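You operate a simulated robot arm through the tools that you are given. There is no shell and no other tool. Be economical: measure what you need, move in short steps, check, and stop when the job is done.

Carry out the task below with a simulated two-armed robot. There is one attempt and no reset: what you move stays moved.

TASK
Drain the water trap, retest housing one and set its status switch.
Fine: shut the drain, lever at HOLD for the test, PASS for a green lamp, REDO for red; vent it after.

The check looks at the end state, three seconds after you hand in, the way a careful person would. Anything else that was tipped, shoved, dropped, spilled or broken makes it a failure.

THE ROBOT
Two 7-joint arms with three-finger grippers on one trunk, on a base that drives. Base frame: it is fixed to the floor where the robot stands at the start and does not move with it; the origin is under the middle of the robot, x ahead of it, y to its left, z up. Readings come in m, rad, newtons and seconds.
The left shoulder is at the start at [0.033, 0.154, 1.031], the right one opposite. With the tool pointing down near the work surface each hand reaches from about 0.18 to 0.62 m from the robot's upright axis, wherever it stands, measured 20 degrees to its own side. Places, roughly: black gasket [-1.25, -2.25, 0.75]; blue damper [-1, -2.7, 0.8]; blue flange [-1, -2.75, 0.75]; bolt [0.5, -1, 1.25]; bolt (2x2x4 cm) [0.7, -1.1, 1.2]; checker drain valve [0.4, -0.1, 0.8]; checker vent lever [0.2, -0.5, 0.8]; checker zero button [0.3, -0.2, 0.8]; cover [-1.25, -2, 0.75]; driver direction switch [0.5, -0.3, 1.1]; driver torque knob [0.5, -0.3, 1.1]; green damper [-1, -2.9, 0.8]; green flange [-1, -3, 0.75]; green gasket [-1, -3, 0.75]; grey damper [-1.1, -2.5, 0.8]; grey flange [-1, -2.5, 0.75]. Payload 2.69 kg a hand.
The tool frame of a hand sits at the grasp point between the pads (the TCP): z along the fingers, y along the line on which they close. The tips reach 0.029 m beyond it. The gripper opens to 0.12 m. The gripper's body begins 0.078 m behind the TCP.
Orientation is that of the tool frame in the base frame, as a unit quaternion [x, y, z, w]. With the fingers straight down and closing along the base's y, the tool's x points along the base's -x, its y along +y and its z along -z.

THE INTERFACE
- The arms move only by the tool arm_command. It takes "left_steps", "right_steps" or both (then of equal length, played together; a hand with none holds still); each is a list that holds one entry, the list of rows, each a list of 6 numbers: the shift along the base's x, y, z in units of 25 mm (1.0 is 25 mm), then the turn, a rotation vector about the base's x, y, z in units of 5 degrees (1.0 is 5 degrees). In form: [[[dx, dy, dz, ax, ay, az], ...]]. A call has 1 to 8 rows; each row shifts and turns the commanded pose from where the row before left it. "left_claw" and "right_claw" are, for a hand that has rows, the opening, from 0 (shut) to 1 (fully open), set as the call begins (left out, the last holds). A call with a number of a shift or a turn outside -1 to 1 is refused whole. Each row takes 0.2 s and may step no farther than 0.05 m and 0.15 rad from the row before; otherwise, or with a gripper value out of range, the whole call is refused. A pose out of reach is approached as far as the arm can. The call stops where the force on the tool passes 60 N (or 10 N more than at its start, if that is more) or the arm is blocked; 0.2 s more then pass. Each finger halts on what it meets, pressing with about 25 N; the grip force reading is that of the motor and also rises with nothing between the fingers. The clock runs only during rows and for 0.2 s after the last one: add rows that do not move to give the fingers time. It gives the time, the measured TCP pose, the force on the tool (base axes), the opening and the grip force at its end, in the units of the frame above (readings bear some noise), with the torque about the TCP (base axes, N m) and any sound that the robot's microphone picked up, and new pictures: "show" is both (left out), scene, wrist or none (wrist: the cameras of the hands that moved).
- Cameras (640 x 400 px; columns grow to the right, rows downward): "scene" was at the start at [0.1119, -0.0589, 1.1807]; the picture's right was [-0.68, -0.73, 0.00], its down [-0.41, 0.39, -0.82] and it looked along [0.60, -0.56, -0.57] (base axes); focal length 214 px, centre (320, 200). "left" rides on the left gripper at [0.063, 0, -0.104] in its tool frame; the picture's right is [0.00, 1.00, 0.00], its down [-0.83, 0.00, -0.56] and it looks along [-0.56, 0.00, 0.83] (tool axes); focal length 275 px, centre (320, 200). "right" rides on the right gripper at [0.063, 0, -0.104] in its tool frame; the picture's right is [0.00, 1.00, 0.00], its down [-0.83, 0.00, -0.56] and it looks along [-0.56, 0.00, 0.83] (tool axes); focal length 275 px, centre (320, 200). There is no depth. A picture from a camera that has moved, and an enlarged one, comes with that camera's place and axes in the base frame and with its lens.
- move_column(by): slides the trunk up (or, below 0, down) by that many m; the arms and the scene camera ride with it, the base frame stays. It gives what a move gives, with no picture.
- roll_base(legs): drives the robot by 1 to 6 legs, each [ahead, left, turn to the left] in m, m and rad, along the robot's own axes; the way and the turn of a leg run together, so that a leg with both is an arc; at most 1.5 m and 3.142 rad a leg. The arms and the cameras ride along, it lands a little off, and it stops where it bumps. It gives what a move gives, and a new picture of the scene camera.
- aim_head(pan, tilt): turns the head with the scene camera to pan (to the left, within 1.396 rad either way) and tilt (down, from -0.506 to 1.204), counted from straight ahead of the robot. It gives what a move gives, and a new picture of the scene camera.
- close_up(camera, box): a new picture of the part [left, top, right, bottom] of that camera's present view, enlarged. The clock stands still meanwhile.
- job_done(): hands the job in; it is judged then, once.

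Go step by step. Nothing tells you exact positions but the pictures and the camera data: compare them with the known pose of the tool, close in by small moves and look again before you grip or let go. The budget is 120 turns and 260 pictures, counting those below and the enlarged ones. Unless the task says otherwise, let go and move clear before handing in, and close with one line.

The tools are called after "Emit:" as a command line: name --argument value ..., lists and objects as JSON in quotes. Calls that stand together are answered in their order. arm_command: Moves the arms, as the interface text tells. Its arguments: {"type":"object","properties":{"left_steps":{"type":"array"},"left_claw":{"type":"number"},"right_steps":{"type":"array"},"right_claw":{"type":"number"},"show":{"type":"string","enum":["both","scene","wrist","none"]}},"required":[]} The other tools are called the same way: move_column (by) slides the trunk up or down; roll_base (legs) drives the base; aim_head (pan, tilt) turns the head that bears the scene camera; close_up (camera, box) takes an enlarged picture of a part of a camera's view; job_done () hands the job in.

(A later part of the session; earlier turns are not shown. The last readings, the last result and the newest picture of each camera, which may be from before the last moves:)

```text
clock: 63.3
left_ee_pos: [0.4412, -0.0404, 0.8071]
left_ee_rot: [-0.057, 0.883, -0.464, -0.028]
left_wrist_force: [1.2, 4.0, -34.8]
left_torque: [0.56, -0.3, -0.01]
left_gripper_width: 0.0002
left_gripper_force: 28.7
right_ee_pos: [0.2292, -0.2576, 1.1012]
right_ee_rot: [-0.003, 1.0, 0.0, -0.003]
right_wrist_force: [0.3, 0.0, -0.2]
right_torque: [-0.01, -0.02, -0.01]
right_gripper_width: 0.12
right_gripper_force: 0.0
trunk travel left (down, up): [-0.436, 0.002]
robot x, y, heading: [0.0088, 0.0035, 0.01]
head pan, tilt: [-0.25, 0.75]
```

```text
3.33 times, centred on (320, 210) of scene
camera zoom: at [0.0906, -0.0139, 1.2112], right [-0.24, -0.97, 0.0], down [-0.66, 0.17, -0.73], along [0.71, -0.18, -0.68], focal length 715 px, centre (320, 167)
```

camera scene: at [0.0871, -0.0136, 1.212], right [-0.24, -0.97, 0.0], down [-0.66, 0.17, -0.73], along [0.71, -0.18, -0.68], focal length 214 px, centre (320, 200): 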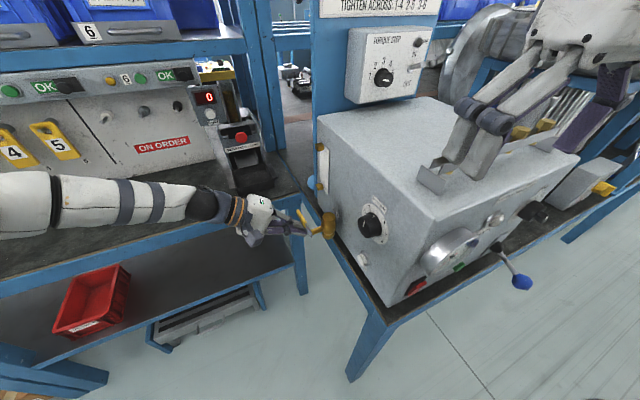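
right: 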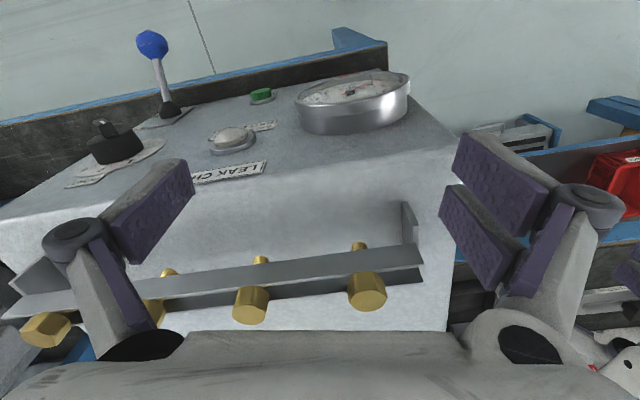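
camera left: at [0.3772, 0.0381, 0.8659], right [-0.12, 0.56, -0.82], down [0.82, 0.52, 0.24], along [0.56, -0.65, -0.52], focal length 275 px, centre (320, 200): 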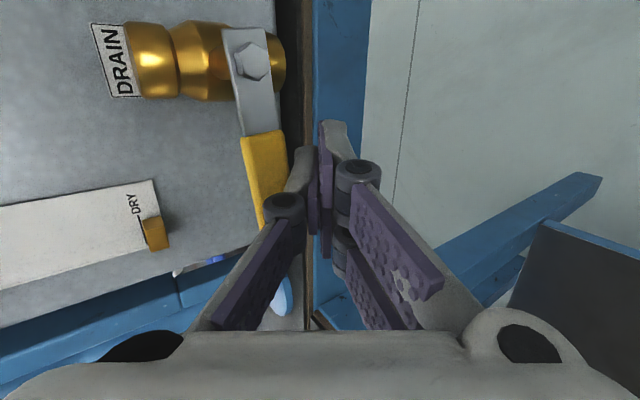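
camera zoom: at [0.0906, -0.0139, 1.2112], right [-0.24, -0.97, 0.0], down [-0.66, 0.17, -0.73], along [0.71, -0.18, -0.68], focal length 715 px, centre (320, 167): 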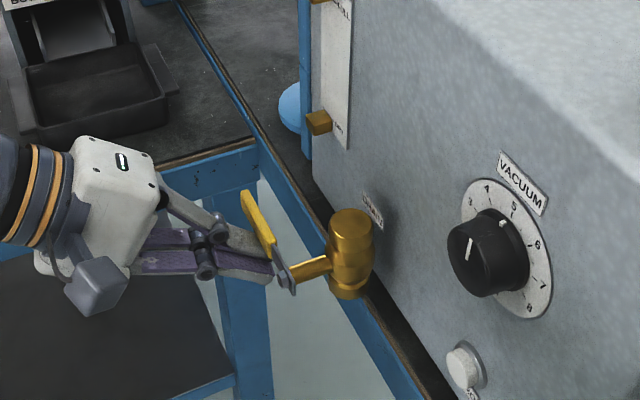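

The drain is against its closed stop. Backing the left hand out and returning it upright.

Emit:
arm_command --left_steps '[[[0, 0, -0.6, 0, 0, 0], [0, 0.9, -0.2, 0, 0, 0], [0, 1, 0, 0, 0, 0], [0, 1, 0, 0, 0, 0], [-0.5, 1, 0, 1, 0, 0], [-1, 0.5, 0.5, 1, 0, 0], [-1, 0, 1, 1, 0, 0], [-1, 0, 1, 1, 0, 0]]]' --show "none"

Emit:
arm_command --left_steps '[[[-0.8, 0, 1, 1, 0, 0], [-0.8, 0, 1, 1, 0, 0], [-0.8, 0, 1, 1, 0, 0], [-0.8, 0, 1, 1, 0, 0], [-0.8, 0, 1, 1, 0, 0], [-0.5, 0, 1, 1, 0, 0], [0, 0, 0.5, 1, 0, -0.5], [0, 0, 0, 0.5, 0, -0.5]]]' --show "scene"

Emit:
close_up --camera "scene" --box '[260, 130, 380, 270]'

```text
clock: 65.1
left_ee_pos: [0.3534, 0.0658, 0.8569]
left_ee_rot: [-0.059, 0.95, -0.306, -0.014]
left_wrist_force: [-0.6, -0.9, 0.5]
left_torque: [-0.02, -0.06, 0.0]
left_gripper_width: 0.0
left_gripper_force: 28.0
right_ee_pos: [0.2258, -0.2577, 1.103]
right_ee_rot: [-0.003, 1.0, 0.0, 0.001]
right_wrist_force: [-0.5, -0.2, -0.3]
right_torque: [0.0, -0.03, -0.01]
right_gripper_width: 0.1202
right_gripper_force: 0.1
trunk travel left (down, up): [-0.436, 0.002]
robot x, y, heading: [0.006, 0.0017, 0.001]
head pan, tilt: [-0.25, 0.75]
```

```text
clock: 66.9
left_ee_pos: [0.2412, 0.0666, 1.0195]
left_ee_rot: [-0.018, 1.0, 0.016, 0.004]
left_wrist_force: [-0.5, 0.5, -0.2]
left_torque: [0.01, 0.01, 0.0]
left_gripper_width: 0.0
left_gripper_force: 28.4
right_ee_pos: [0.2259, -0.2574, 1.1029]
right_ee_rot: [-0.003, 1.0, 0.0, 0.0]
right_wrist_force: [0.0, -0.1, 0.1]
right_torque: [0.05, 0.0, 0.02]
right_gripper_width: 0.1199
right_gripper_force: 0.0
trunk travel left (down, up): [-0.436, 0.002]
robot x, y, heading: [0.0045, 0.0051, 0.008]
head pan, tilt: [-0.25, 0.75]
camera scene: at [0.0875, -0.0141, 1.212], right [-0.24, -0.97, 0.0], down [-0.66, 0.17, -0.73], along [0.71, -0.18, -0.68], focal length 214 px, centre (320, 200)
```

scene: 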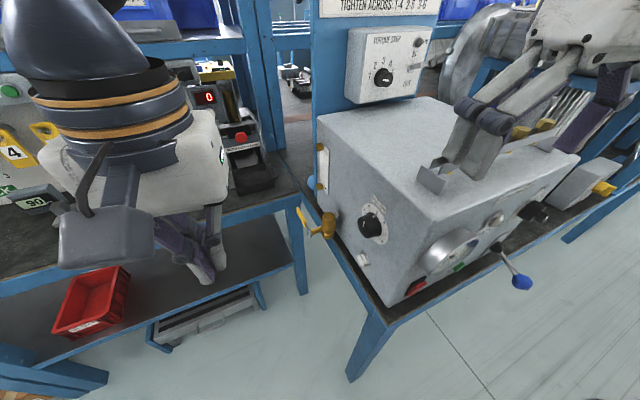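

```text
2.86 times, centred on (320, 200) of scene
camera zoom: at [0.0875, -0.0141, 1.212], right [-0.24, -0.97, 0.0], down [-0.66, 0.17, -0.73], along [0.71, -0.18, -0.68], focal length 613 px, centre (320, 200)
```

zoom: 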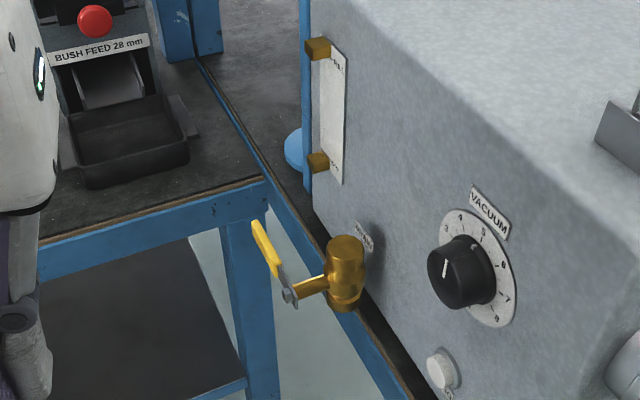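

The drain is shut and the trap is dry. Next I'll back off and turn the right hand to point at the front panel.

Emit:
roll_base --legs '[[-0.4, 0, 0], [0, -0.2, 0]]'

Emit:
arm_command --right_steps '[[[0, -0.3, -0.3, 0, -1, 0], [0, -0.3, -0.3, 0, -1, 0], [0, -0.3, -0.3, 0, -1, 0], [0, -0.3, -0.3, 0, -1, 0], [0, -0.3, -0.3, 0, -1, 0], [0, 0, -0.3, 0, -1, 0], [0, 0, -0.3, 0, -1, 0], [0, 0, -0.3, 0, -1, 0]]]' --right_claw 0.3 --show "none"

Emit:
arm_command --right_steps '[[[0, 0, -0.5, 0, -1, 0], [0, 0, -0.5, 0, -1, 0], [0, 0, -0.5, 0, -1, 0], [0, 0, -0.5, 0, -1, 0], [0, 0, -0.5, 0, -1, 0], [0, 0, -0.5, 0, -1, 0], [0, 0, -0.5, 0, -1, 0], [0, 0, -0.5, 0, -1, 0]]]' --show "both"

```text
clock: 71.2
left_ee_pos: [-0.1604, -0.1345, 1.0186]
left_ee_rot: [-0.015, 1.0, 0.015, 0.004]
left_wrist_force: [-0.3, -0.7, 0.2]
left_torque: [-0.01, 0.03, 0.01]
left_gripper_width: 0.0
left_gripper_force: 28.7
right_ee_pos: [-0.1742, -0.4587, 1.1021]
right_ee_rot: [-0.002, 1.0, -0.001, 0.001]
right_wrist_force: [0.8, -1.0, 0.3]
right_torque: [0.02, -0.01, -0.02]
right_gripper_width: 0.1199
right_gripper_force: 0.0
trunk travel left (down, up): [-0.436, 0.002]
robot x, y, heading: [-0.3956, -0.1917, 0.004]
head pan, tilt: [-0.25, 0.75]
camera scene: at [-0.313, -0.2156, 1.212], right [-0.24, -0.97, 0.0], down [-0.66, 0.17, -0.73], along [0.71, -0.18, -0.68], focal length 214 px, centre (320, 200)
```

scene: 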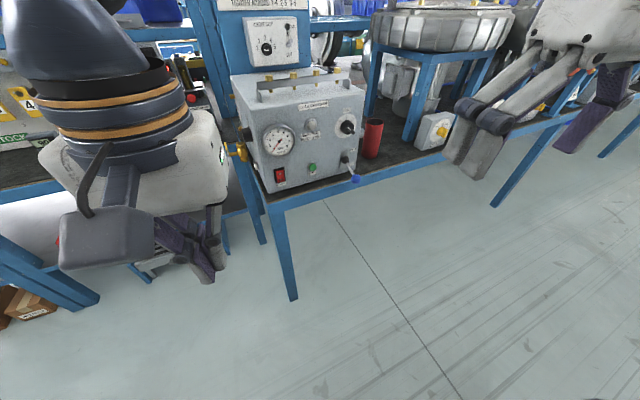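

```text
clock: 73.0
left_ee_pos: [-0.1586, -0.1346, 1.0185]
left_ee_rot: [-0.016, 1.0, 0.015, 0.004]
left_wrist_force: [0.3, -0.6, -1.3]
left_torque: [0.03, 0.0, 0.0]
left_gripper_width: 0.0
left_gripper_force: 27.7
right_ee_pos: [-0.1497, -0.5184, 1.0843]
right_ee_rot: [-0.001, 0.939, -0.002, 0.343]
right_wrist_force: [0.2, -0.1, 0.1]
right_torque: [-0.02, -0.02, -0.02]
right_gripper_width: 0.0361
right_gripper_force: 0.0
right hand out of reach, approached as far as the arm can: row 6, 7, 8
trunk travel left (down, up): [-0.436, 0.002]
robot x, y, heading: [-0.3972, -0.1986, 0.006]
head pan, tilt: [-0.25, 0.75]
```

```text
clock: 74.8
left_ee_pos: [-0.1589, -0.1342, 1.0204]
left_ee_rot: [-0.016, 1.0, 0.016, 0.004]
left_wrist_force: [0.8, 0.1, 0.4]
left_torque: [0.02, -0.01, -0.02]
left_gripper_width: 0.0
left_gripper_force: 28.1
right_ee_pos: [-0.0863, -0.6238, 1.074]
right_ee_rot: [-0.001, 0.766, -0.002, 0.643]
right_wrist_force: [0.0, -0.3, 0.6]
right_torque: [-0.02, 0.03, 0.0]
right_gripper_width: 0.036
right_gripper_force: 0.1
right hand out of reach, approached as far as the arm can: row 1, 2, 3, 4, 5, 6, 7, 8
trunk travel left (down, up): [-0.436, 0.002]
robot x, y, heading: [-0.3962, -0.202, 0.007]
head pan, tilt: [-0.25, 0.75]
camera scene: at [-0.313, -0.2153, 1.212], right [-0.24, -0.97, 0.0], down [-0.66, 0.17, -0.73], along [0.71, -0.18, -0.68], focal length 214 px, centre (320, 200)
camera right: at [-0.2018, -0.625, 1.0311], right [0.0, 1.0, -0.01], down [-0.41, 0.01, 0.91], along [0.91, 0.0, 0.41], focal length 275 px, centre (320, 200)
```

scene: 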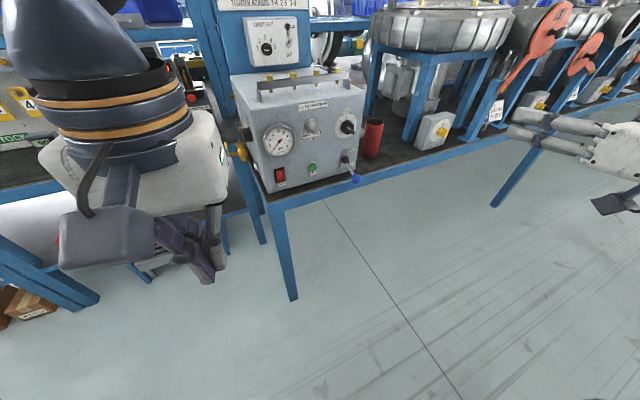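
right: 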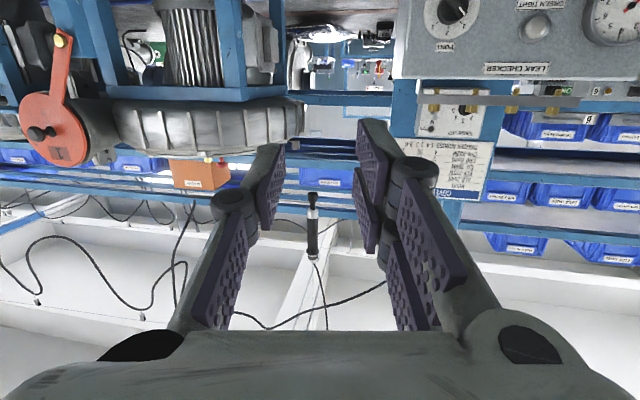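

The right hand is now nearly horizontal. Close-up of the panel to read the power switch, port and lever.

Emit:
close_up --camera "scene" --box '[250, 90, 310, 190]'

Emit:
close_up --camera "scene" --box '[300, 100, 370, 190]'

Emit:
close_up --camera "right" --box '[400, 0, 640, 100]'

```text
4.00 times, centred on (280, 140) of scene
camera zoom: at [-0.313, -0.2153, 1.212], right [-0.24, -0.97, 0.0], down [-0.66, 0.17, -0.73], along [0.71, -0.18, -0.68], focal length 858 px, centre (480, 440)
```

zoom: 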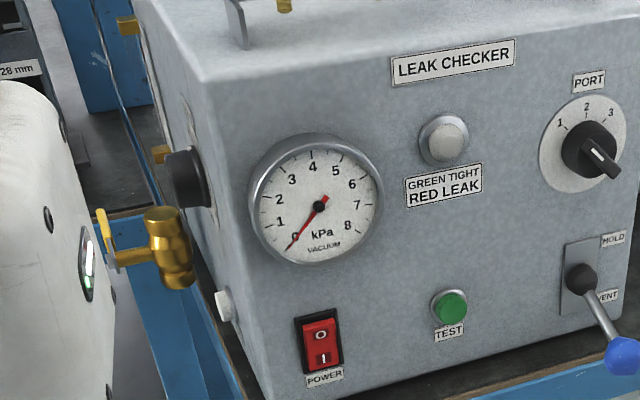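

```text
4.44 times, centred on (335, 145) of scene
camera zoom: at [-0.313, -0.2153, 1.212], right [-0.24, -0.97, 0.0], down [-0.66, 0.17, -0.73], along [0.71, -0.18, -0.68], focal length 953 px, centre (253, 444)
```

zoom: 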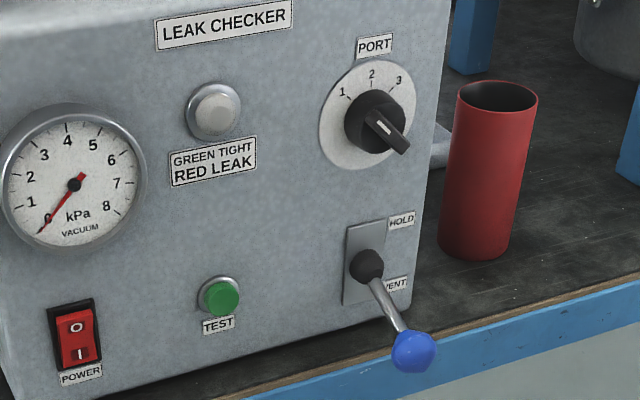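

```text
2.67 times, centred on (520, 50) of right
camera zoom: at [-0.2018, -0.625, 1.0311], right [0.0, 1.0, -0.01], down [-0.41, 0.01, 0.91], along [0.91, 0.0, 0.41], focal length 734 px, centre (-213, 600)
```

zoom: 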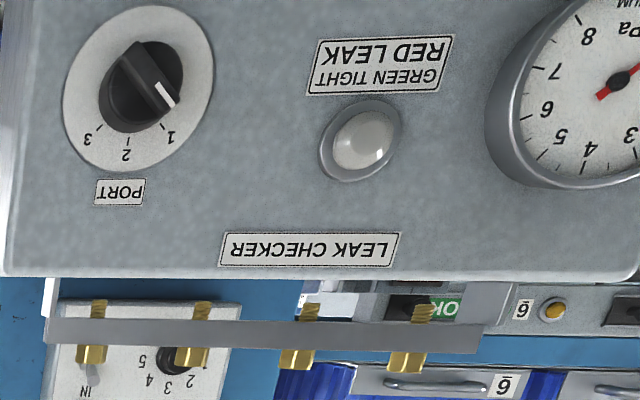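

PORT already points to 1 and the gauge reads 0. The lever ball is near (0.18, −0.457, 0.80), at VENT, and the lever pivots up to HOLD. I'll bring the right hand (fingers closed) in front of and just below the ball.

Emit:
arm_command --right_steps '[[[1, 0, 0, 0, -1, 0], [1, 0, 0, 0, -1, 0], [1, 0, -0.5, 0, 0, 0], [1, 0, -1, 0, 0, 0], [1, 0.2, -1, 0, 0, 0], [1, 0.3, -1, 0, 0, 0], [1, 0.5, -1, 0, 0, 0], [1, 0.5, -1, 0, 0, 0]]]' --right_claw 0.0

Emit:
aim_head --pan -0.25 --tilt 0.5

```text
clock: 76.6
left_ee_pos: [-0.1591, -0.1351, 1.02]
left_ee_rot: [-0.015, 1.0, 0.015, 0.004]
left_wrist_force: [-0.4, -0.2, 0.0]
left_torque: [0.03, -0.01, 0.02]
left_gripper_width: 0.0
left_gripper_force: 28.6
right_ee_pos: [0.0798, -0.6025, 0.9702]
right_ee_rot: [-0.001, 0.707, 0.0, 0.707]
right_wrist_force: [-0.8, 0.2, 0.6]
right_torque: [-0.02, 0.0, 0.02]
right_gripper_width: 0.0
right_gripper_force: 24.7
right hand out of reach, approached as far as the arm can: row 7, 8
trunk travel left (down, up): [-0.436, 0.002]
robot x, y, heading: [-0.3952, -0.1955, 0.003]
head pan, tilt: [-0.25, 0.75]
camera scene: at [-0.3131, -0.2153, 1.212], right [-0.24, -0.97, 0.0], down [-0.66, 0.17, -0.73], along [0.71, -0.18, -0.68], focal length 214 px, centre (320, 200)
camera right: at [-0.0255, -0.6034, 0.9085], right [0.0, 1.0, -0.01], down [-0.56, 0.01, 0.83], along [0.83, 0.0, 0.56], focal length 275 px, centre (320, 200)
```

scene: 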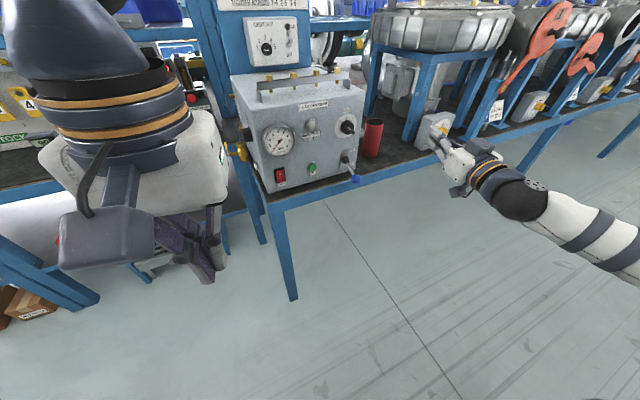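
right: 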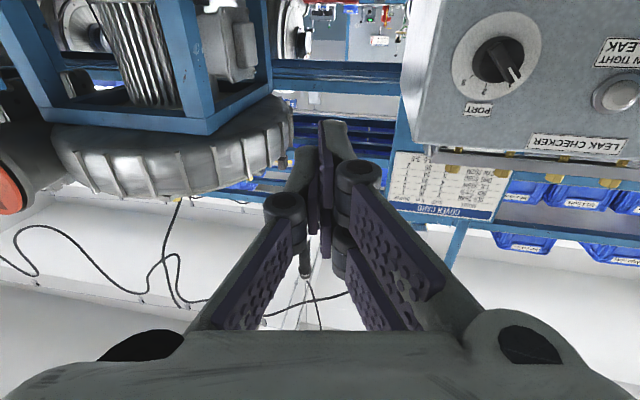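

```text
clock: 77.3
left_ee_pos: [-0.1596, -0.1366, 1.0191]
left_ee_rot: [-0.016, 1.0, 0.015, 0.004]
left_wrist_force: [-0.5, 0.5, 0.7]
left_torque: [-0.03, 0.03, 0.0]
left_gripper_width: 0.0002
left_gripper_force: 28.1
right_ee_pos: [0.0781, -0.6031, 0.9705]
right_ee_rot: [-0.001, 0.707, -0.002, 0.708]
right_wrist_force: [-0.7, 0.2, 1.0]
right_torque: [0.0, 0.0, -0.02]
right_gripper_width: 0.0
right_gripper_force: 24.7
trunk travel left (down, up): [-0.436, 0.002]
robot x, y, heading: [-0.3967, -0.1988, 0.003]
head pan, tilt: [-0.25, 0.499]
camera scene: at [-0.3051, -0.2172, 1.2339], right [-0.24, -0.97, 0.0], down [-0.46, 0.12, -0.88], along [0.85, -0.21, -0.48], focal length 214 px, centre (320, 200)
```

scene: 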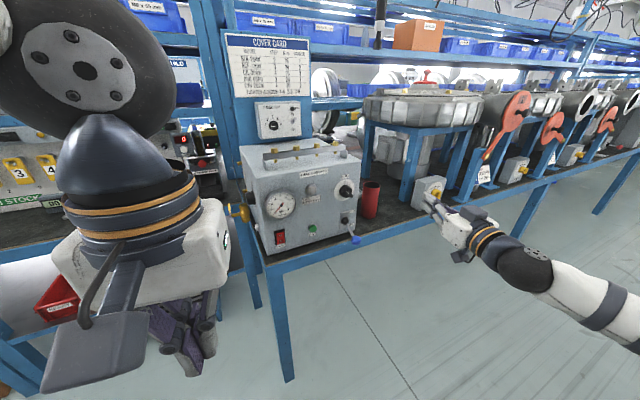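

Low horizontal poses are out of reach with the trunk this high. I'll lower the trunk 0.2 m and bring the hand up relative to it.

Emit:
move_column --by -0.2

Emit:
arm_command --right_steps '[[[0, 0, 1, 0, 0, 0], [0, 0, 1, 0, 0, 0], [0, 0, 1, 0, 0, 0], [0, 0, 1, 0, 0, 0]]]' --show "none"

```text
clock: 79.5
left_ee_pos: [-0.1504, -0.1335, 0.819]
left_ee_rot: [-0.043, 0.999, 0.008, -0.012]
left_wrist_force: [-0.2, -0.7, 0.0]
left_torque: [0.01, 0.02, 0.0]
left_gripper_width: 0.0
left_gripper_force: 28.6
right_ee_pos: [0.0796, -0.6015, 0.7691]
right_ee_rot: [0.0, 0.707, -0.002, 0.707]
right_wrist_force: [0.5, 0.1, -0.5]
right_torque: [0.0, 0.01, -0.01]
right_gripper_width: 0.0
right_gripper_force: 24.7
trunk travel left (down, up): [-0.236, 0.202]
robot x, y, heading: [-0.3971, -0.1923, 0.002]
head pan, tilt: [-0.25, 0.499]
```

```text
clock: 80.5
left_ee_pos: [-0.151, -0.134, 0.8176]
left_ee_rot: [-0.041, 0.999, 0.01, -0.011]
left_wrist_force: [0.3, 0.3, 0.9]
left_torque: [0.03, 0.0, 0.01]
left_gripper_width: 0.0001
left_gripper_force: 28.6
right_ee_pos: [0.0805, -0.603, 0.8694]
right_ee_rot: [-0.001, 0.707, -0.001, 0.707]
right_wrist_force: [0.1, 1.0, 0.4]
right_torque: [0.0, -0.01, 0.01]
right_gripper_width: 0.0003
right_gripper_force: 24.4
trunk travel left (down, up): [-0.236, 0.202]
robot x, y, heading: [-0.3976, -0.1973, 0.003]
head pan, tilt: [-0.25, 0.499]
```

Emit:
arm_command --right_steps '[[[0, 1, -0.5, 0, 0, 0], [0, 1, -0.5, 0, 0, 0], [0, 1, -0.5, 0, 0, 0], [0, 1, -0.5, 0, 0, 0], [0, 1, -0.5, 0, 0, 0], [0, 0.8, -0.5, 0, 0, 0]]]'

Emit:
close_up --camera "scene" --box '[240, 130, 480, 280]'

```text
clock: 81.9
left_ee_pos: [-0.152, -0.1323, 0.8165]
left_ee_rot: [-0.037, 0.999, 0.011, -0.01]
left_wrist_force: [0.4, 0.0, 0.2]
left_torque: [0.01, 0.02, 0.03]
left_gripper_width: 0.0002
left_gripper_force: 28.3
right_ee_pos: [0.1022, -0.4685, 0.7872]
right_ee_rot: [-0.002, 0.706, -0.001, 0.708]
right_wrist_force: [0.6, 1.2, -0.1]
right_torque: [-0.02, -0.05, -0.05]
right_gripper_width: 0.0
right_gripper_force: 24.8
right hand out of reach, approached as far as the arm can: row 3, 4, 5
trunk travel left (down, up): [-0.236, 0.202]
robot x, y, heading: [-0.3978, -0.1976, 0.003]
head pan, tilt: [-0.25, 0.499]
camera scene: at [-0.1984, -0.2103, 1.0238], right [-0.17, -0.99, 0.0], down [-0.41, 0.07, -0.91], along [0.89, -0.15, -0.42], focal length 214 px, centre (320, 200)
camera right: at [-0.0029, -0.4691, 0.7252], right [0.0, 1.0, -0.01], down [-0.56, 0.01, 0.83], along [0.83, 0.0, 0.56], focal length 275 px, centre (320, 200)
```

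scene: 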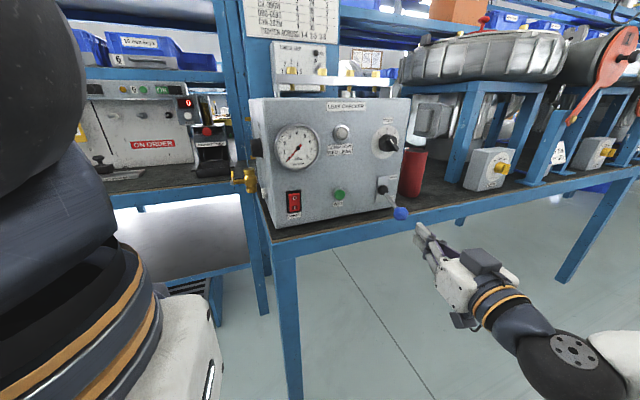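
right: 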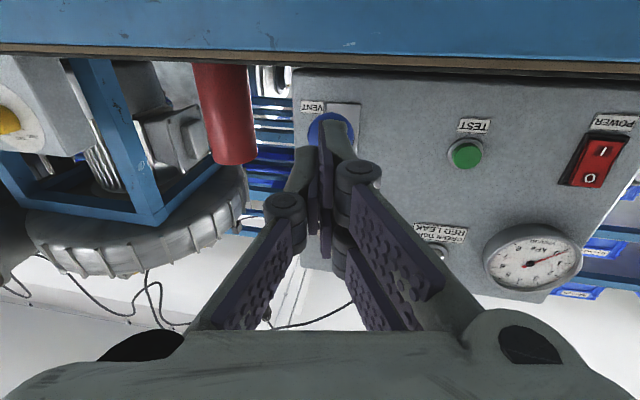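

```text
2.67 times, centred on (360, 205) of scene
camera zoom: at [-0.1984, -0.2103, 1.0238], right [-0.17, -0.99, 0.0], down [-0.41, 0.07, -0.91], along [0.89, -0.15, -0.42], focal length 572 px, centre (213, 187)
```

zoom: 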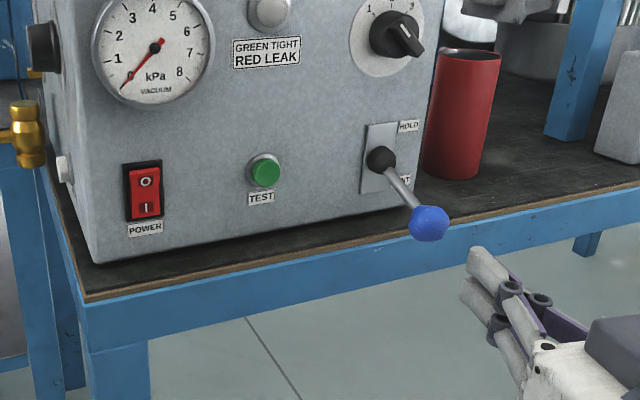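

The ball is near (0.19, −0.463, 0.792). I'll drop the fingertips to z ≈ 0.76, slide beneath the ball, then lift.

Emit:
arm_command --right_steps '[[[0, 0.2, -0.5, 0, 0, 0], [0, 0, -0.6, 0, 0, 0], [0.8, 0, 0, 0, 0, 0], [0.8, 0, 0, 0, 0, 0], [0.8, 0, 0, 0, 0, 0]]]'

Emit:
close_up --camera "scene" --box '[340, 130, 500, 250]'

```text
clock: 83.1
left_ee_pos: [-0.1528, -0.1328, 0.8166]
left_ee_rot: [-0.034, 0.999, 0.013, -0.01]
left_wrist_force: [1.3, -0.2, -0.5]
left_torque: [0.0, -0.01, 0.02]
left_gripper_width: 0.0
left_gripper_force: 28.4
right_ee_pos: [0.1613, -0.4648, 0.7593]
right_ee_rot: [-0.001, 0.708, -0.001, 0.706]
right_wrist_force: [-2.2, -0.5, -5.1]
right_torque: [-0.04, 0.09, 0.02]
right_gripper_width: 0.0
right_gripper_force: 24.8
trunk travel left (down, up): [-0.236, 0.202]
robot x, y, heading: [-0.3971, -0.1983, 0.002]
head pan, tilt: [-0.25, 0.499]
camera scene: at [-0.1978, -0.2094, 1.0251], right [-0.16, -0.99, 0.0], down [-0.4, 0.06, -0.91], along [0.9, -0.14, -0.41], focal length 214 px, centre (320, 200)
camera right: at [0.0563, -0.4647, 0.6983], right [0.0, 1.0, -0.01], down [-0.55, 0.01, 0.83], along [0.83, 0.0, 0.55], focal length 275 px, centre (320, 200)
```

scene: 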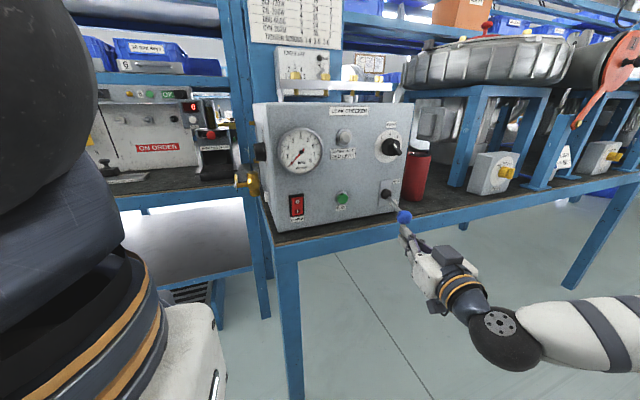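
right: 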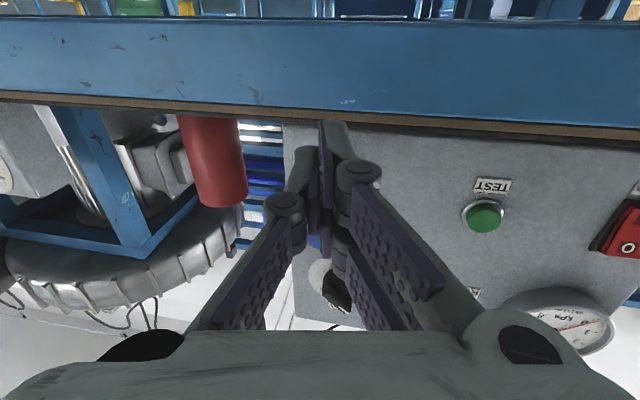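

```text
3.33 times, centred on (420, 190) of scene
camera zoom: at [-0.1978, -0.2094, 1.0251], right [-0.16, -0.99, 0.0], down [-0.4, 0.06, -0.91], along [0.9, -0.14, -0.41], focal length 715 px, centre (-13, 233)
```

zoom: 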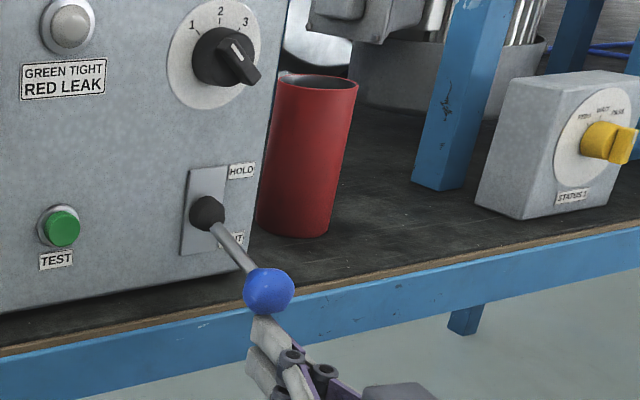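

The fingers are directly under the ball. Lifting the lever toward HOLD.

Emit:
arm_command --right_steps '[[[0, 0, 0.4, 0, 0, 0], [0, 0, 0.4, 0, 0, 0], [0, 0, 0.4, 0, 0, 0], [0, 0, 0.4, 0, 0, 0], [0, 0, 0.4, 0, 0, 0], [0, 0, 0.4, 0, 0, 0]]]'

Emit:
close_up --camera "scene" --box '[340, 130, 500, 250]'

```text
clock: 84.5
left_ee_pos: [-0.1541, -0.1345, 0.817]
left_ee_rot: [-0.032, 0.999, 0.014, -0.009]
left_wrist_force: [0.6, 0.2, 0.2]
left_torque: [0.02, 0.04, -0.01]
left_gripper_width: 0.0
left_gripper_force: 28.3
right_ee_pos: [0.1617, -0.4632, 0.8185]
right_ee_rot: [-0.001, 0.709, 0.0, 0.705]
right_wrist_force: [-2.9, 1.6, -13.1]
right_torque: [-0.07, 0.25, -0.04]
right_gripper_width: 0.0001
right_gripper_force: 24.5
trunk travel left (down, up): [-0.236, 0.202]
robot x, y, heading: [-0.3968, -0.1969, 0.006]
head pan, tilt: [-0.25, 0.499]
camera scene: at [-0.1972, -0.2083, 1.0257], right [-0.14, -0.99, 0.0], down [-0.39, 0.06, -0.92], along [0.91, -0.13, -0.4], focal length 214 px, centre (320, 200)
camera right: at [0.0555, -0.4638, 0.7575], right [0.0, 1.0, -0.01], down [-0.55, 0.01, 0.84], along [0.84, 0.0, 0.55], focal length 275 px, centre (320, 200)
```

scene: 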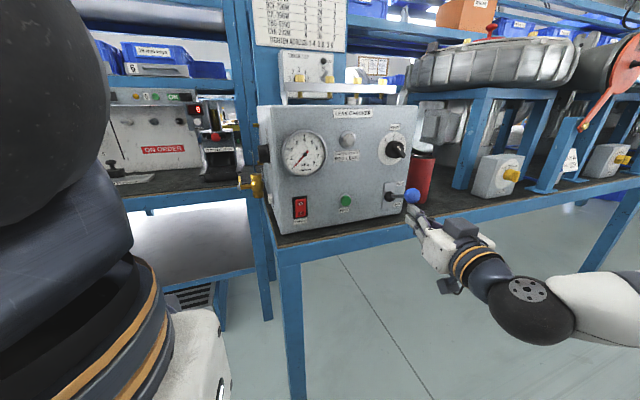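
right: 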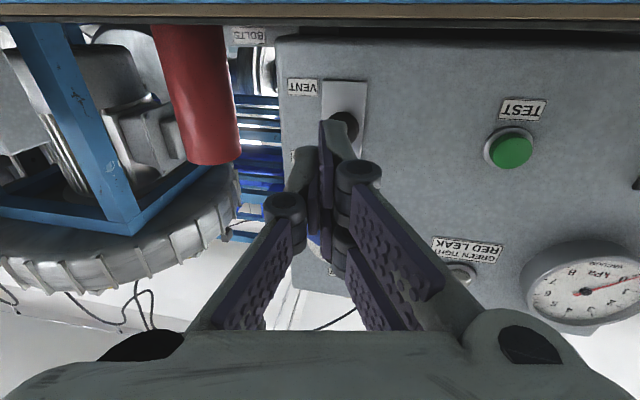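

```text
3.33 times, centred on (420, 190) of scene
camera zoom: at [-0.1972, -0.2083, 1.0257], right [-0.14, -0.99, 0.0], down [-0.39, 0.06, -0.92], along [0.91, -0.13, -0.4], focal length 715 px, centre (-13, 233)
```

zoom: 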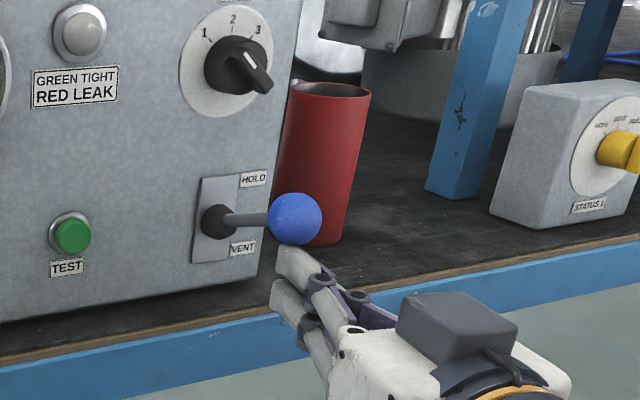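

The lever is at its midpoint. Continuing upward to its stop.

Emit:
arm_command --right_steps '[[[0, 0, 0.4, 0, 0, 0], [0, 0, 0.4, 0, 0, 0], [0.05, 0, 0.4, 0, 0, 0], [0.05, 0, 0.3, 0, 0, 0], [0.05, 0, 0.3, 0, 0, 0]]]'

Emit:
close_up --camera "scene" --box '[340, 130, 500, 250]'

```text
clock: 85.1
left_ee_pos: [-0.1526, -0.1331, 0.8143]
left_ee_rot: [-0.033, 0.999, 0.018, -0.011]
left_wrist_force: [0.1, -0.4, 0.6]
left_torque: [-0.03, 0.0, 0.0]
left_gripper_width: 0.0004
left_gripper_force: 28.6
right_ee_pos: [0.1588, -0.4637, 0.8192]
right_ee_rot: [-0.001, 0.723, 0.0, 0.691]
right_wrist_force: [0.0, 0.6, -16.5]
right_torque: [-0.04, 0.43, -0.23]
right_gripper_width: 0.0
right_gripper_force: 25.3
trunk travel left (down, up): [-0.236, 0.202]
robot x, y, heading: [-0.3915, -0.1961, 0.002]
head pan, tilt: [-0.25, 0.499]
stopped in row 2 (right hand): the force on the tool passed its limit at 66 N (the readings are from after the stop); the commanded pose is now the measured one
camera scene: at [-0.1974, -0.2092, 1.0243], right [-0.15, -0.99, 0.0], down [-0.41, 0.06, -0.91], along [0.9, -0.14, -0.42], focal length 214 px, centre (320, 200)
camera right: at [0.0514, -0.4641, 0.7625], right [0.0, 1.0, -0.01], down [-0.52, 0.0, 0.86], along [0.86, 0.01, 0.52], focal length 275 px, centre (320, 200)
```

scene: 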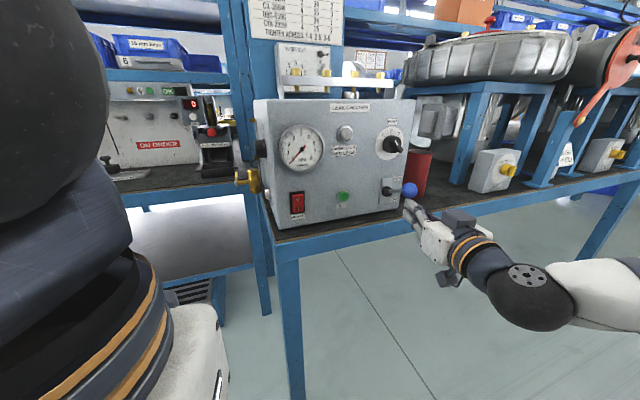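
right: 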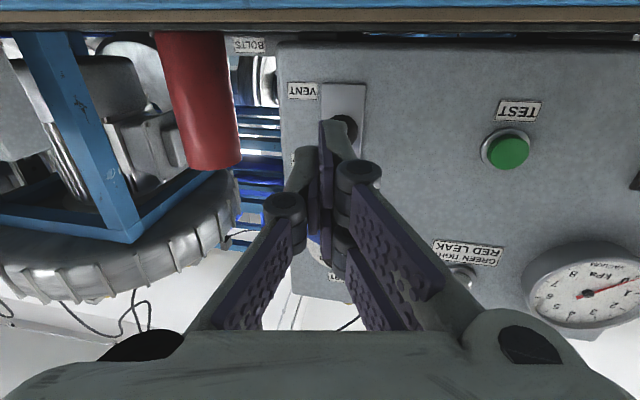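

```text
3.33 times, centred on (420, 190) of scene
camera zoom: at [-0.1974, -0.2092, 1.0243], right [-0.15, -0.99, 0.0], down [-0.41, 0.06, -0.91], along [0.9, -0.14, -0.42], focal length 715 px, centre (-13, 233)
```

zoom: 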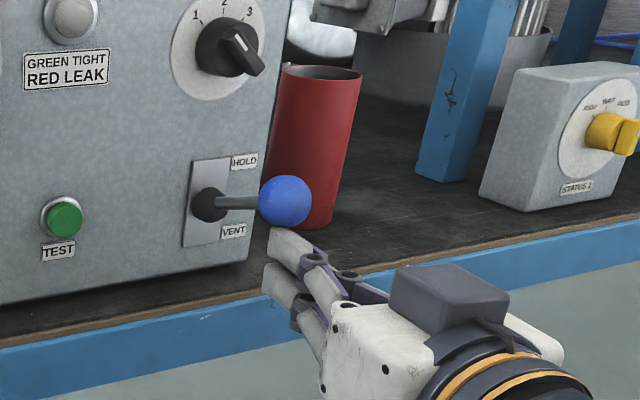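

The ball is now about 24° above horizontal against the stop, so the lever is at HOLD. I'll back off and go to the TEST button near (0.239, −0.329, 0.832).

Emit:
arm_command --right_steps '[[[-0.3, 0, -0.4, 0, 0, 0], [-1, 0, 0, 0, 0, 0], [-1, 0, 0, 0, 0, 0], [0, 1, 0.2, 0, 0, 0], [0, 1, 0.2, 0, 0, 0], [0, 1, 0.3, 0, 0, 0], [0, 1, 0.3, 0, 0, 0], [0, 1, 0.3, 0, 0, 0]]]'

Emit:
close_up --camera "scene" --box '[260, 100, 460, 250]'

```text
clock: 86.9
left_ee_pos: [-0.1552, -0.1323, 0.8147]
left_ee_rot: [-0.034, 0.999, 0.016, -0.011]
left_wrist_force: [0.1, -0.1, -0.6]
left_torque: [0.0, 0.0, 0.0]
left_gripper_width: 0.0
left_gripper_force: 28.2
right_ee_pos: [0.117, -0.3386, 0.8444]
right_ee_rot: [-0.002, 0.719, 0.001, 0.695]
right_wrist_force: [0.3, 0.6, -1.0]
right_torque: [0.01, 0.02, -0.01]
right_gripper_width: 0.0002
right_gripper_force: 24.5
right hand out of reach, approached as far as the arm can: row 3, 4
trunk travel left (down, up): [-0.236, 0.202]
robot x, y, heading: [-0.399, -0.1975, 0.004]
head pan, tilt: [-0.25, 0.499]
camera scene: at [-0.1985, -0.2085, 1.0243], right [-0.15, -0.99, 0.0], down [-0.41, 0.06, -0.91], along [0.9, -0.14, -0.41], focal length 214 px, centre (320, 200)
camera right: at [0.0101, -0.3402, 0.7865], right [0.0, 1.0, -0.01], down [-0.53, 0.0, 0.85], along [0.85, 0.01, 0.53], focal length 275 px, centre (320, 200)
```

scene: 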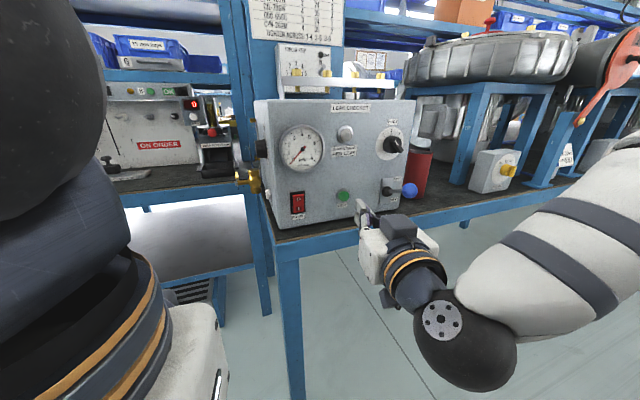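
right: 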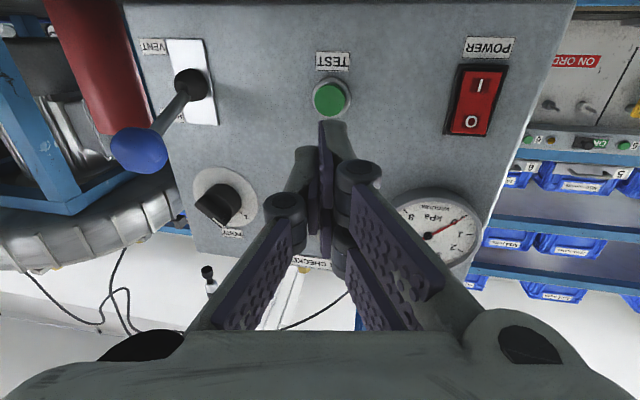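

```text
2.67 times, centred on (360, 175) of scene
camera zoom: at [-0.1985, -0.2085, 1.0243], right [-0.15, -0.99, 0.0], down [-0.41, 0.06, -0.91], along [0.9, -0.14, -0.41], focal length 572 px, centre (213, 267)
```

zoom: 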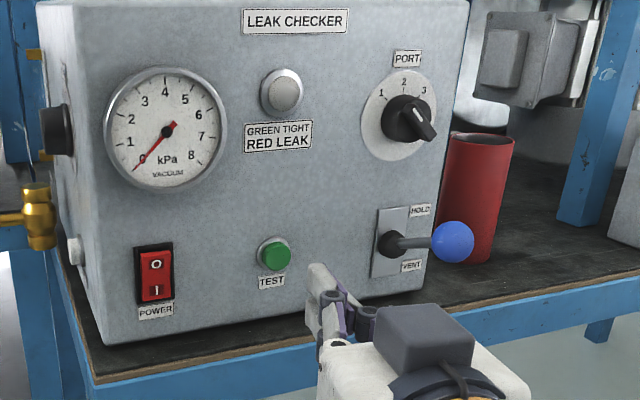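

Emit:
close_up --camera "right" --box '[140, 30, 260, 260]'

Emit:
arm_command --right_steps '[[[0.5, 0.35, -0.45, 0, 0, 0], [0.8, 0, 0, 0, 0, 0], [0.8, 0, 0, 0, 0, 0], [0.8, 0, 0, 0, 0, 0], [0.4, 0, 0, 0, 0, 0]]]'

```text
1.74 times, centred on (200, 145) of right
camera zoom: at [0.0101, -0.3402, 0.7865], right [0.0, 1.0, -0.01], down [-0.53, 0.0, 0.85], along [0.85, 0.01, 0.53], focal length 479 px, centre (529, 296)
```

zoom: 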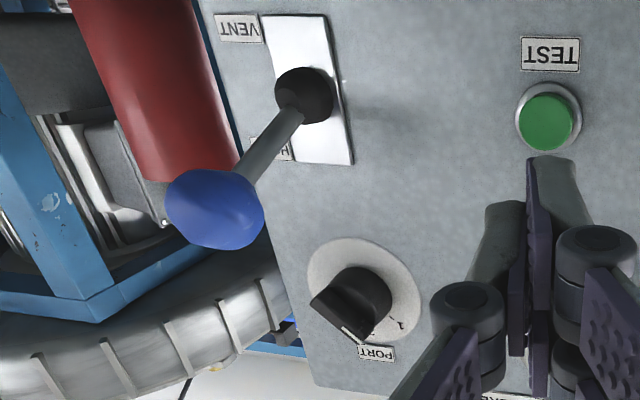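

```text
clock: 88.1
left_ee_pos: [-0.1542, -0.1323, 0.8155]
left_ee_rot: [-0.034, 0.999, 0.017, -0.011]
left_wrist_force: [0.8, -0.8, 0.0]
left_torque: [-0.04, 0.01, -0.05]
left_gripper_width: 0.0
left_gripper_force: 29.0
right_ee_pos: [0.2006, -0.3293, 0.8337]
right_ee_rot: [-0.002, 0.719, 0.001, 0.695]
right_wrist_force: [-0.2, 0.1, 0.5]
right_torque: [-0.01, 0.03, 0.01]
right_gripper_width: 0.0
right_gripper_force: 25.0
trunk travel left (down, up): [-0.236, 0.202]
robot x, y, heading: [-0.3954, -0.1969, 0.002]
head pan, tilt: [-0.25, 0.499]
camera scene: at [-0.1984, -0.2089, 1.0241], right [-0.16, -0.99, 0.0], down [-0.41, 0.06, -0.91], along [0.9, -0.14, -0.42], focal length 214 px, centre (320, 200)
camera right: at [0.0928, -0.3308, 0.7752], right [0.0, 1.0, -0.01], down [-0.53, 0.0, 0.85], along [0.85, 0.01, 0.53], focal length 275 px, centre (320, 200)
```

scene: 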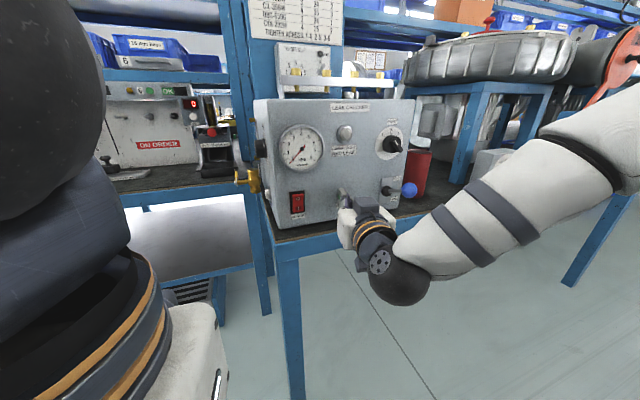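
right: 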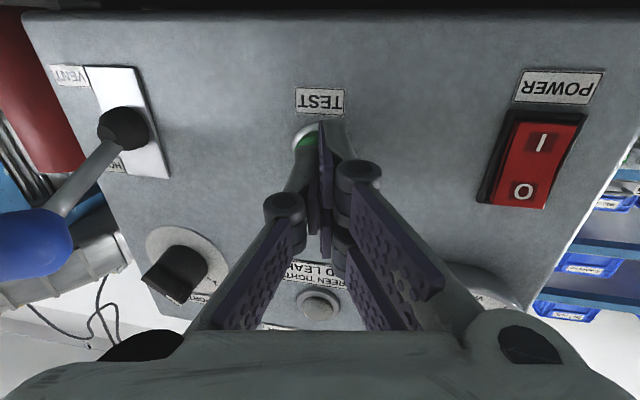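

The port mark lines up with 1. The fingertips are just in front of the green TEST button, so I'll press gently.

Emit:
arm_command --right_steps '[[[0.25, 0, 0, 0, 0, 0], [0.2, 0, 0, 0, 0, 0], [0.2, 0, 0, 0, 0, 0]]]'

Emit:
close_up --camera "scene" --box '[260, 100, 460, 250]'

```text
clock: 88.9
left_ee_pos: [-0.1552, -0.1324, 0.8152]
left_ee_rot: [-0.033, 0.999, 0.017, -0.01]
left_wrist_force: [-0.3, 0.0, -0.2]
left_torque: [0.01, -0.03, 0.01]
left_gripper_width: 0.0
left_gripper_force: 28.4
right_ee_pos: [0.2133, -0.328, 0.8339]
right_ee_rot: [-0.002, 0.72, 0.001, 0.694]
right_wrist_force: [-35.2, 1.1, -5.0]
right_torque: [-0.03, 0.05, 0.24]
right_gripper_width: 0.006
right_gripper_force: 28.8
trunk travel left (down, up): [-0.236, 0.202]
robot x, y, heading: [-0.3998, -0.1925, 0.001]
head pan, tilt: [-0.25, 0.499]
heard: click
camera scene: at [-0.2017, -0.2089, 1.0247], right [-0.16, -0.99, 0.0], down [-0.41, 0.06, -0.91], along [0.9, -0.14, -0.41], focal length 214 px, centre (320, 200)
camera right: at [0.105, -0.33, 0.7754], right [-0.01, 1.0, -0.01], down [-0.53, 0.0, 0.85], along [0.85, 0.01, 0.52], focal length 275 px, centre (320, 200)
```

scene: 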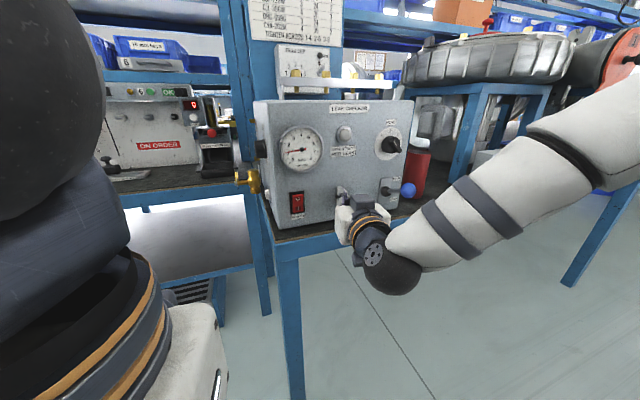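
right: 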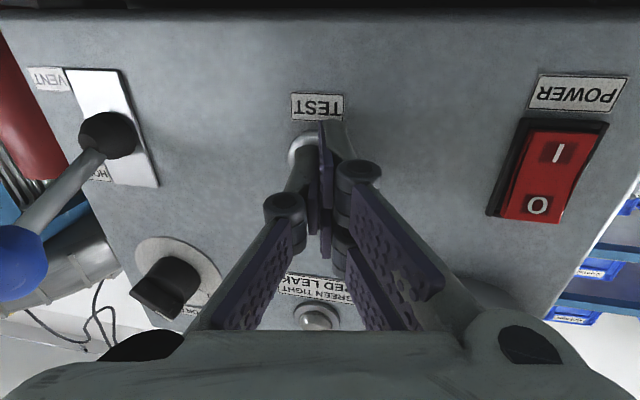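

```text
2.67 times, centred on (360, 175) of scene
camera zoom: at [-0.2017, -0.2089, 1.0247], right [-0.16, -0.99, 0.0], down [-0.41, 0.06, -0.91], along [0.9, -0.14, -0.41], focal length 572 px, centre (213, 267)
```

zoom: 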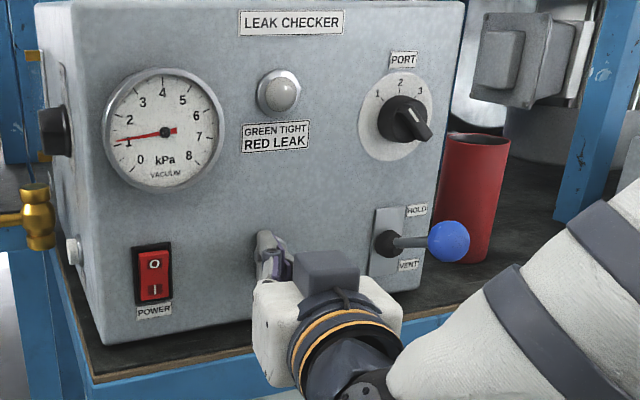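

Click heard, and the gauge is rising. I'll back off slightly and wait for the lamp.

Emit:
arm_command --right_steps '[[[-0.6, 0, 0, 0, 0, 0], [-0.8, 0, 0, 0, 0, 0], [-0.8, 0, 0, 0, 0, 0], [-0.5, 0, 0, 0, 0, 0], [0, 0, 0, 0, 0, 0], [0, 0, 0, 0, 0, 0], [0, 0, 0, 0, 0, 0], [0, 0, 0, 0, 0, 0]]]' --show "none"

Emit:
close_up --camera "scene" --box '[260, 100, 460, 250]'

Emit:
arm_command --right_steps '[[[0, 0, 0, 0, 0, 0], [0, 0, 0, 0, 0, 0], [0, 0, 0, 0, 0, 0], [0, 0, 0, 0, 0, 0], [0, 0, 0, 0, 0, 0], [0, 0, 0, 0, 0, 0], [0, 0, 0, 0, 0, 0], [0, 0, 0, 0, 0, 0]]]' --show "none"

Emit:
close_up --camera "scene" --box '[260, 100, 460, 250]'

```text
clock: 90.7
left_ee_pos: [-0.1545, -0.1321, 0.8148]
left_ee_rot: [-0.034, 0.999, 0.018, -0.011]
left_wrist_force: [-0.1, 0.2, 0.3]
left_torque: [0.0, -0.02, 0.0]
left_gripper_width: 0.0
left_gripper_force: 28.6
right_ee_pos: [0.1491, -0.3303, 0.8328]
right_ee_rot: [-0.003, 0.72, 0.001, 0.694]
right_wrist_force: [0.3, -0.7, 0.4]
right_torque: [-0.01, 0.0, -0.02]
right_gripper_width: 0.0
right_gripper_force: 28.5
trunk travel left (down, up): [-0.236, 0.202]
robot x, y, heading: [-0.395, -0.1927, 0.006]
head pan, tilt: [-0.25, 0.499]
```

```text
2.67 times, centred on (360, 175) of scene
camera zoom: at [-0.1985, -0.209, 1.0242], right [-0.16, -0.99, 0.0], down [-0.41, 0.06, -0.91], along [0.9, -0.14, -0.42], focal length 572 px, centre (213, 267)
```

zoom: 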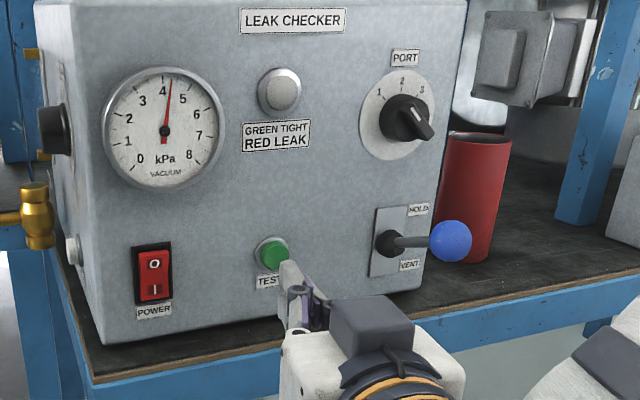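

```text
clock: 92.5
left_ee_pos: [-0.1542, -0.1316, 0.8157]
left_ee_rot: [-0.035, 0.999, 0.018, -0.011]
left_wrist_force: [0.3, -0.2, -0.1]
left_torque: [0.01, 0.03, -0.02]
left_gripper_width: 0.0
left_gripper_force: 28.6
right_ee_pos: [0.1487, -0.3306, 0.8331]
right_ee_rot: [-0.002, 0.719, 0.001, 0.695]
right_wrist_force: [1.0, -0.4, -0.2]
right_torque: [0.03, -0.02, -0.01]
right_gripper_width: 0.0
right_gripper_force: 28.4
trunk travel left (down, up): [-0.236, 0.202]
robot x, y, heading: [-0.3975, -0.1953, 0.002]
head pan, tilt: [-0.25, 0.499]
```

```text
2.67 times, centred on (360, 175) of scene
camera zoom: at [-0.1985, -0.209, 1.0242], right [-0.16, -0.99, 0.0], down [-0.41, 0.07, -0.91], along [0.9, -0.14, -0.41], focal length 572 px, centre (213, 267)
```

zoom: 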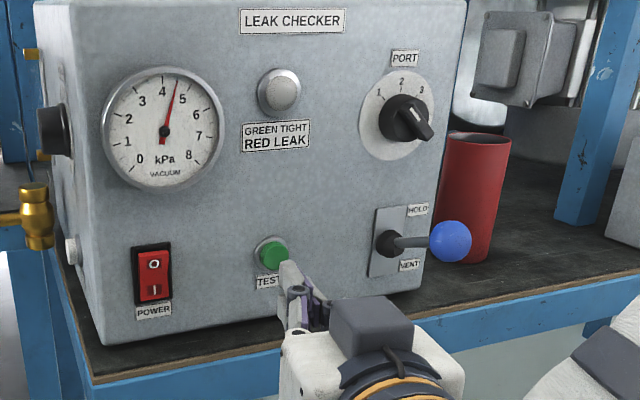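

Vacuum is near 4.5 kPa and holding, with no lamp yet. Waiting on, while moving the hand above the lever height for the later vent.

Emit:
arm_command --right_steps '[[[-0.8, 0, 0.8, 0, 0, 0], [0, -0.4, 0.8, 0, 0, 0], [0, -0.4, 0.8, 0, 0, 0], [0, 0, 0, 0, 0, 0], [0, 0, 0, 0, 0, 0], [0, 0, 0, 0, 0, 0], [0, 0, 0, 0, 0, 0], [0, 0, 0, 0, 0, 0]]]' --show "none"

Emit:
close_up --camera "scene" --box '[260, 100, 460, 250]'

```text
clock: 94.3
left_ee_pos: [-0.1544, -0.1318, 0.8142]
left_ee_rot: [-0.034, 0.999, 0.017, -0.012]
left_wrist_force: [0.6, 0.1, 0.1]
left_torque: [-0.03, -0.01, 0.02]
left_gripper_width: 0.0
left_gripper_force: 28.7
right_ee_pos: [0.13, -0.3501, 0.8926]
right_ee_rot: [-0.002, 0.72, 0.001, 0.694]
right_wrist_force: [0.5, -1.3, 0.8]
right_torque: [0.0, 0.05, 0.04]
right_gripper_width: 0.0
right_gripper_force: 28.4
trunk travel left (down, up): [-0.236, 0.202]
robot x, y, heading: [-0.3991, -0.1961, 0.004]
head pan, tilt: [-0.25, 0.499]
```

```text
2.67 times, centred on (360, 175) of scene
camera zoom: at [-0.1985, -0.2091, 1.0242], right [-0.16, -0.99, 0.0], down [-0.41, 0.07, -0.91], along [0.9, -0.14, -0.41], focal length 572 px, centre (213, 267)
```

zoom: 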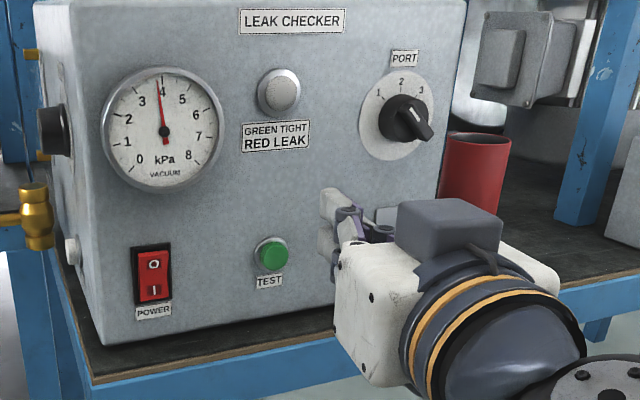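

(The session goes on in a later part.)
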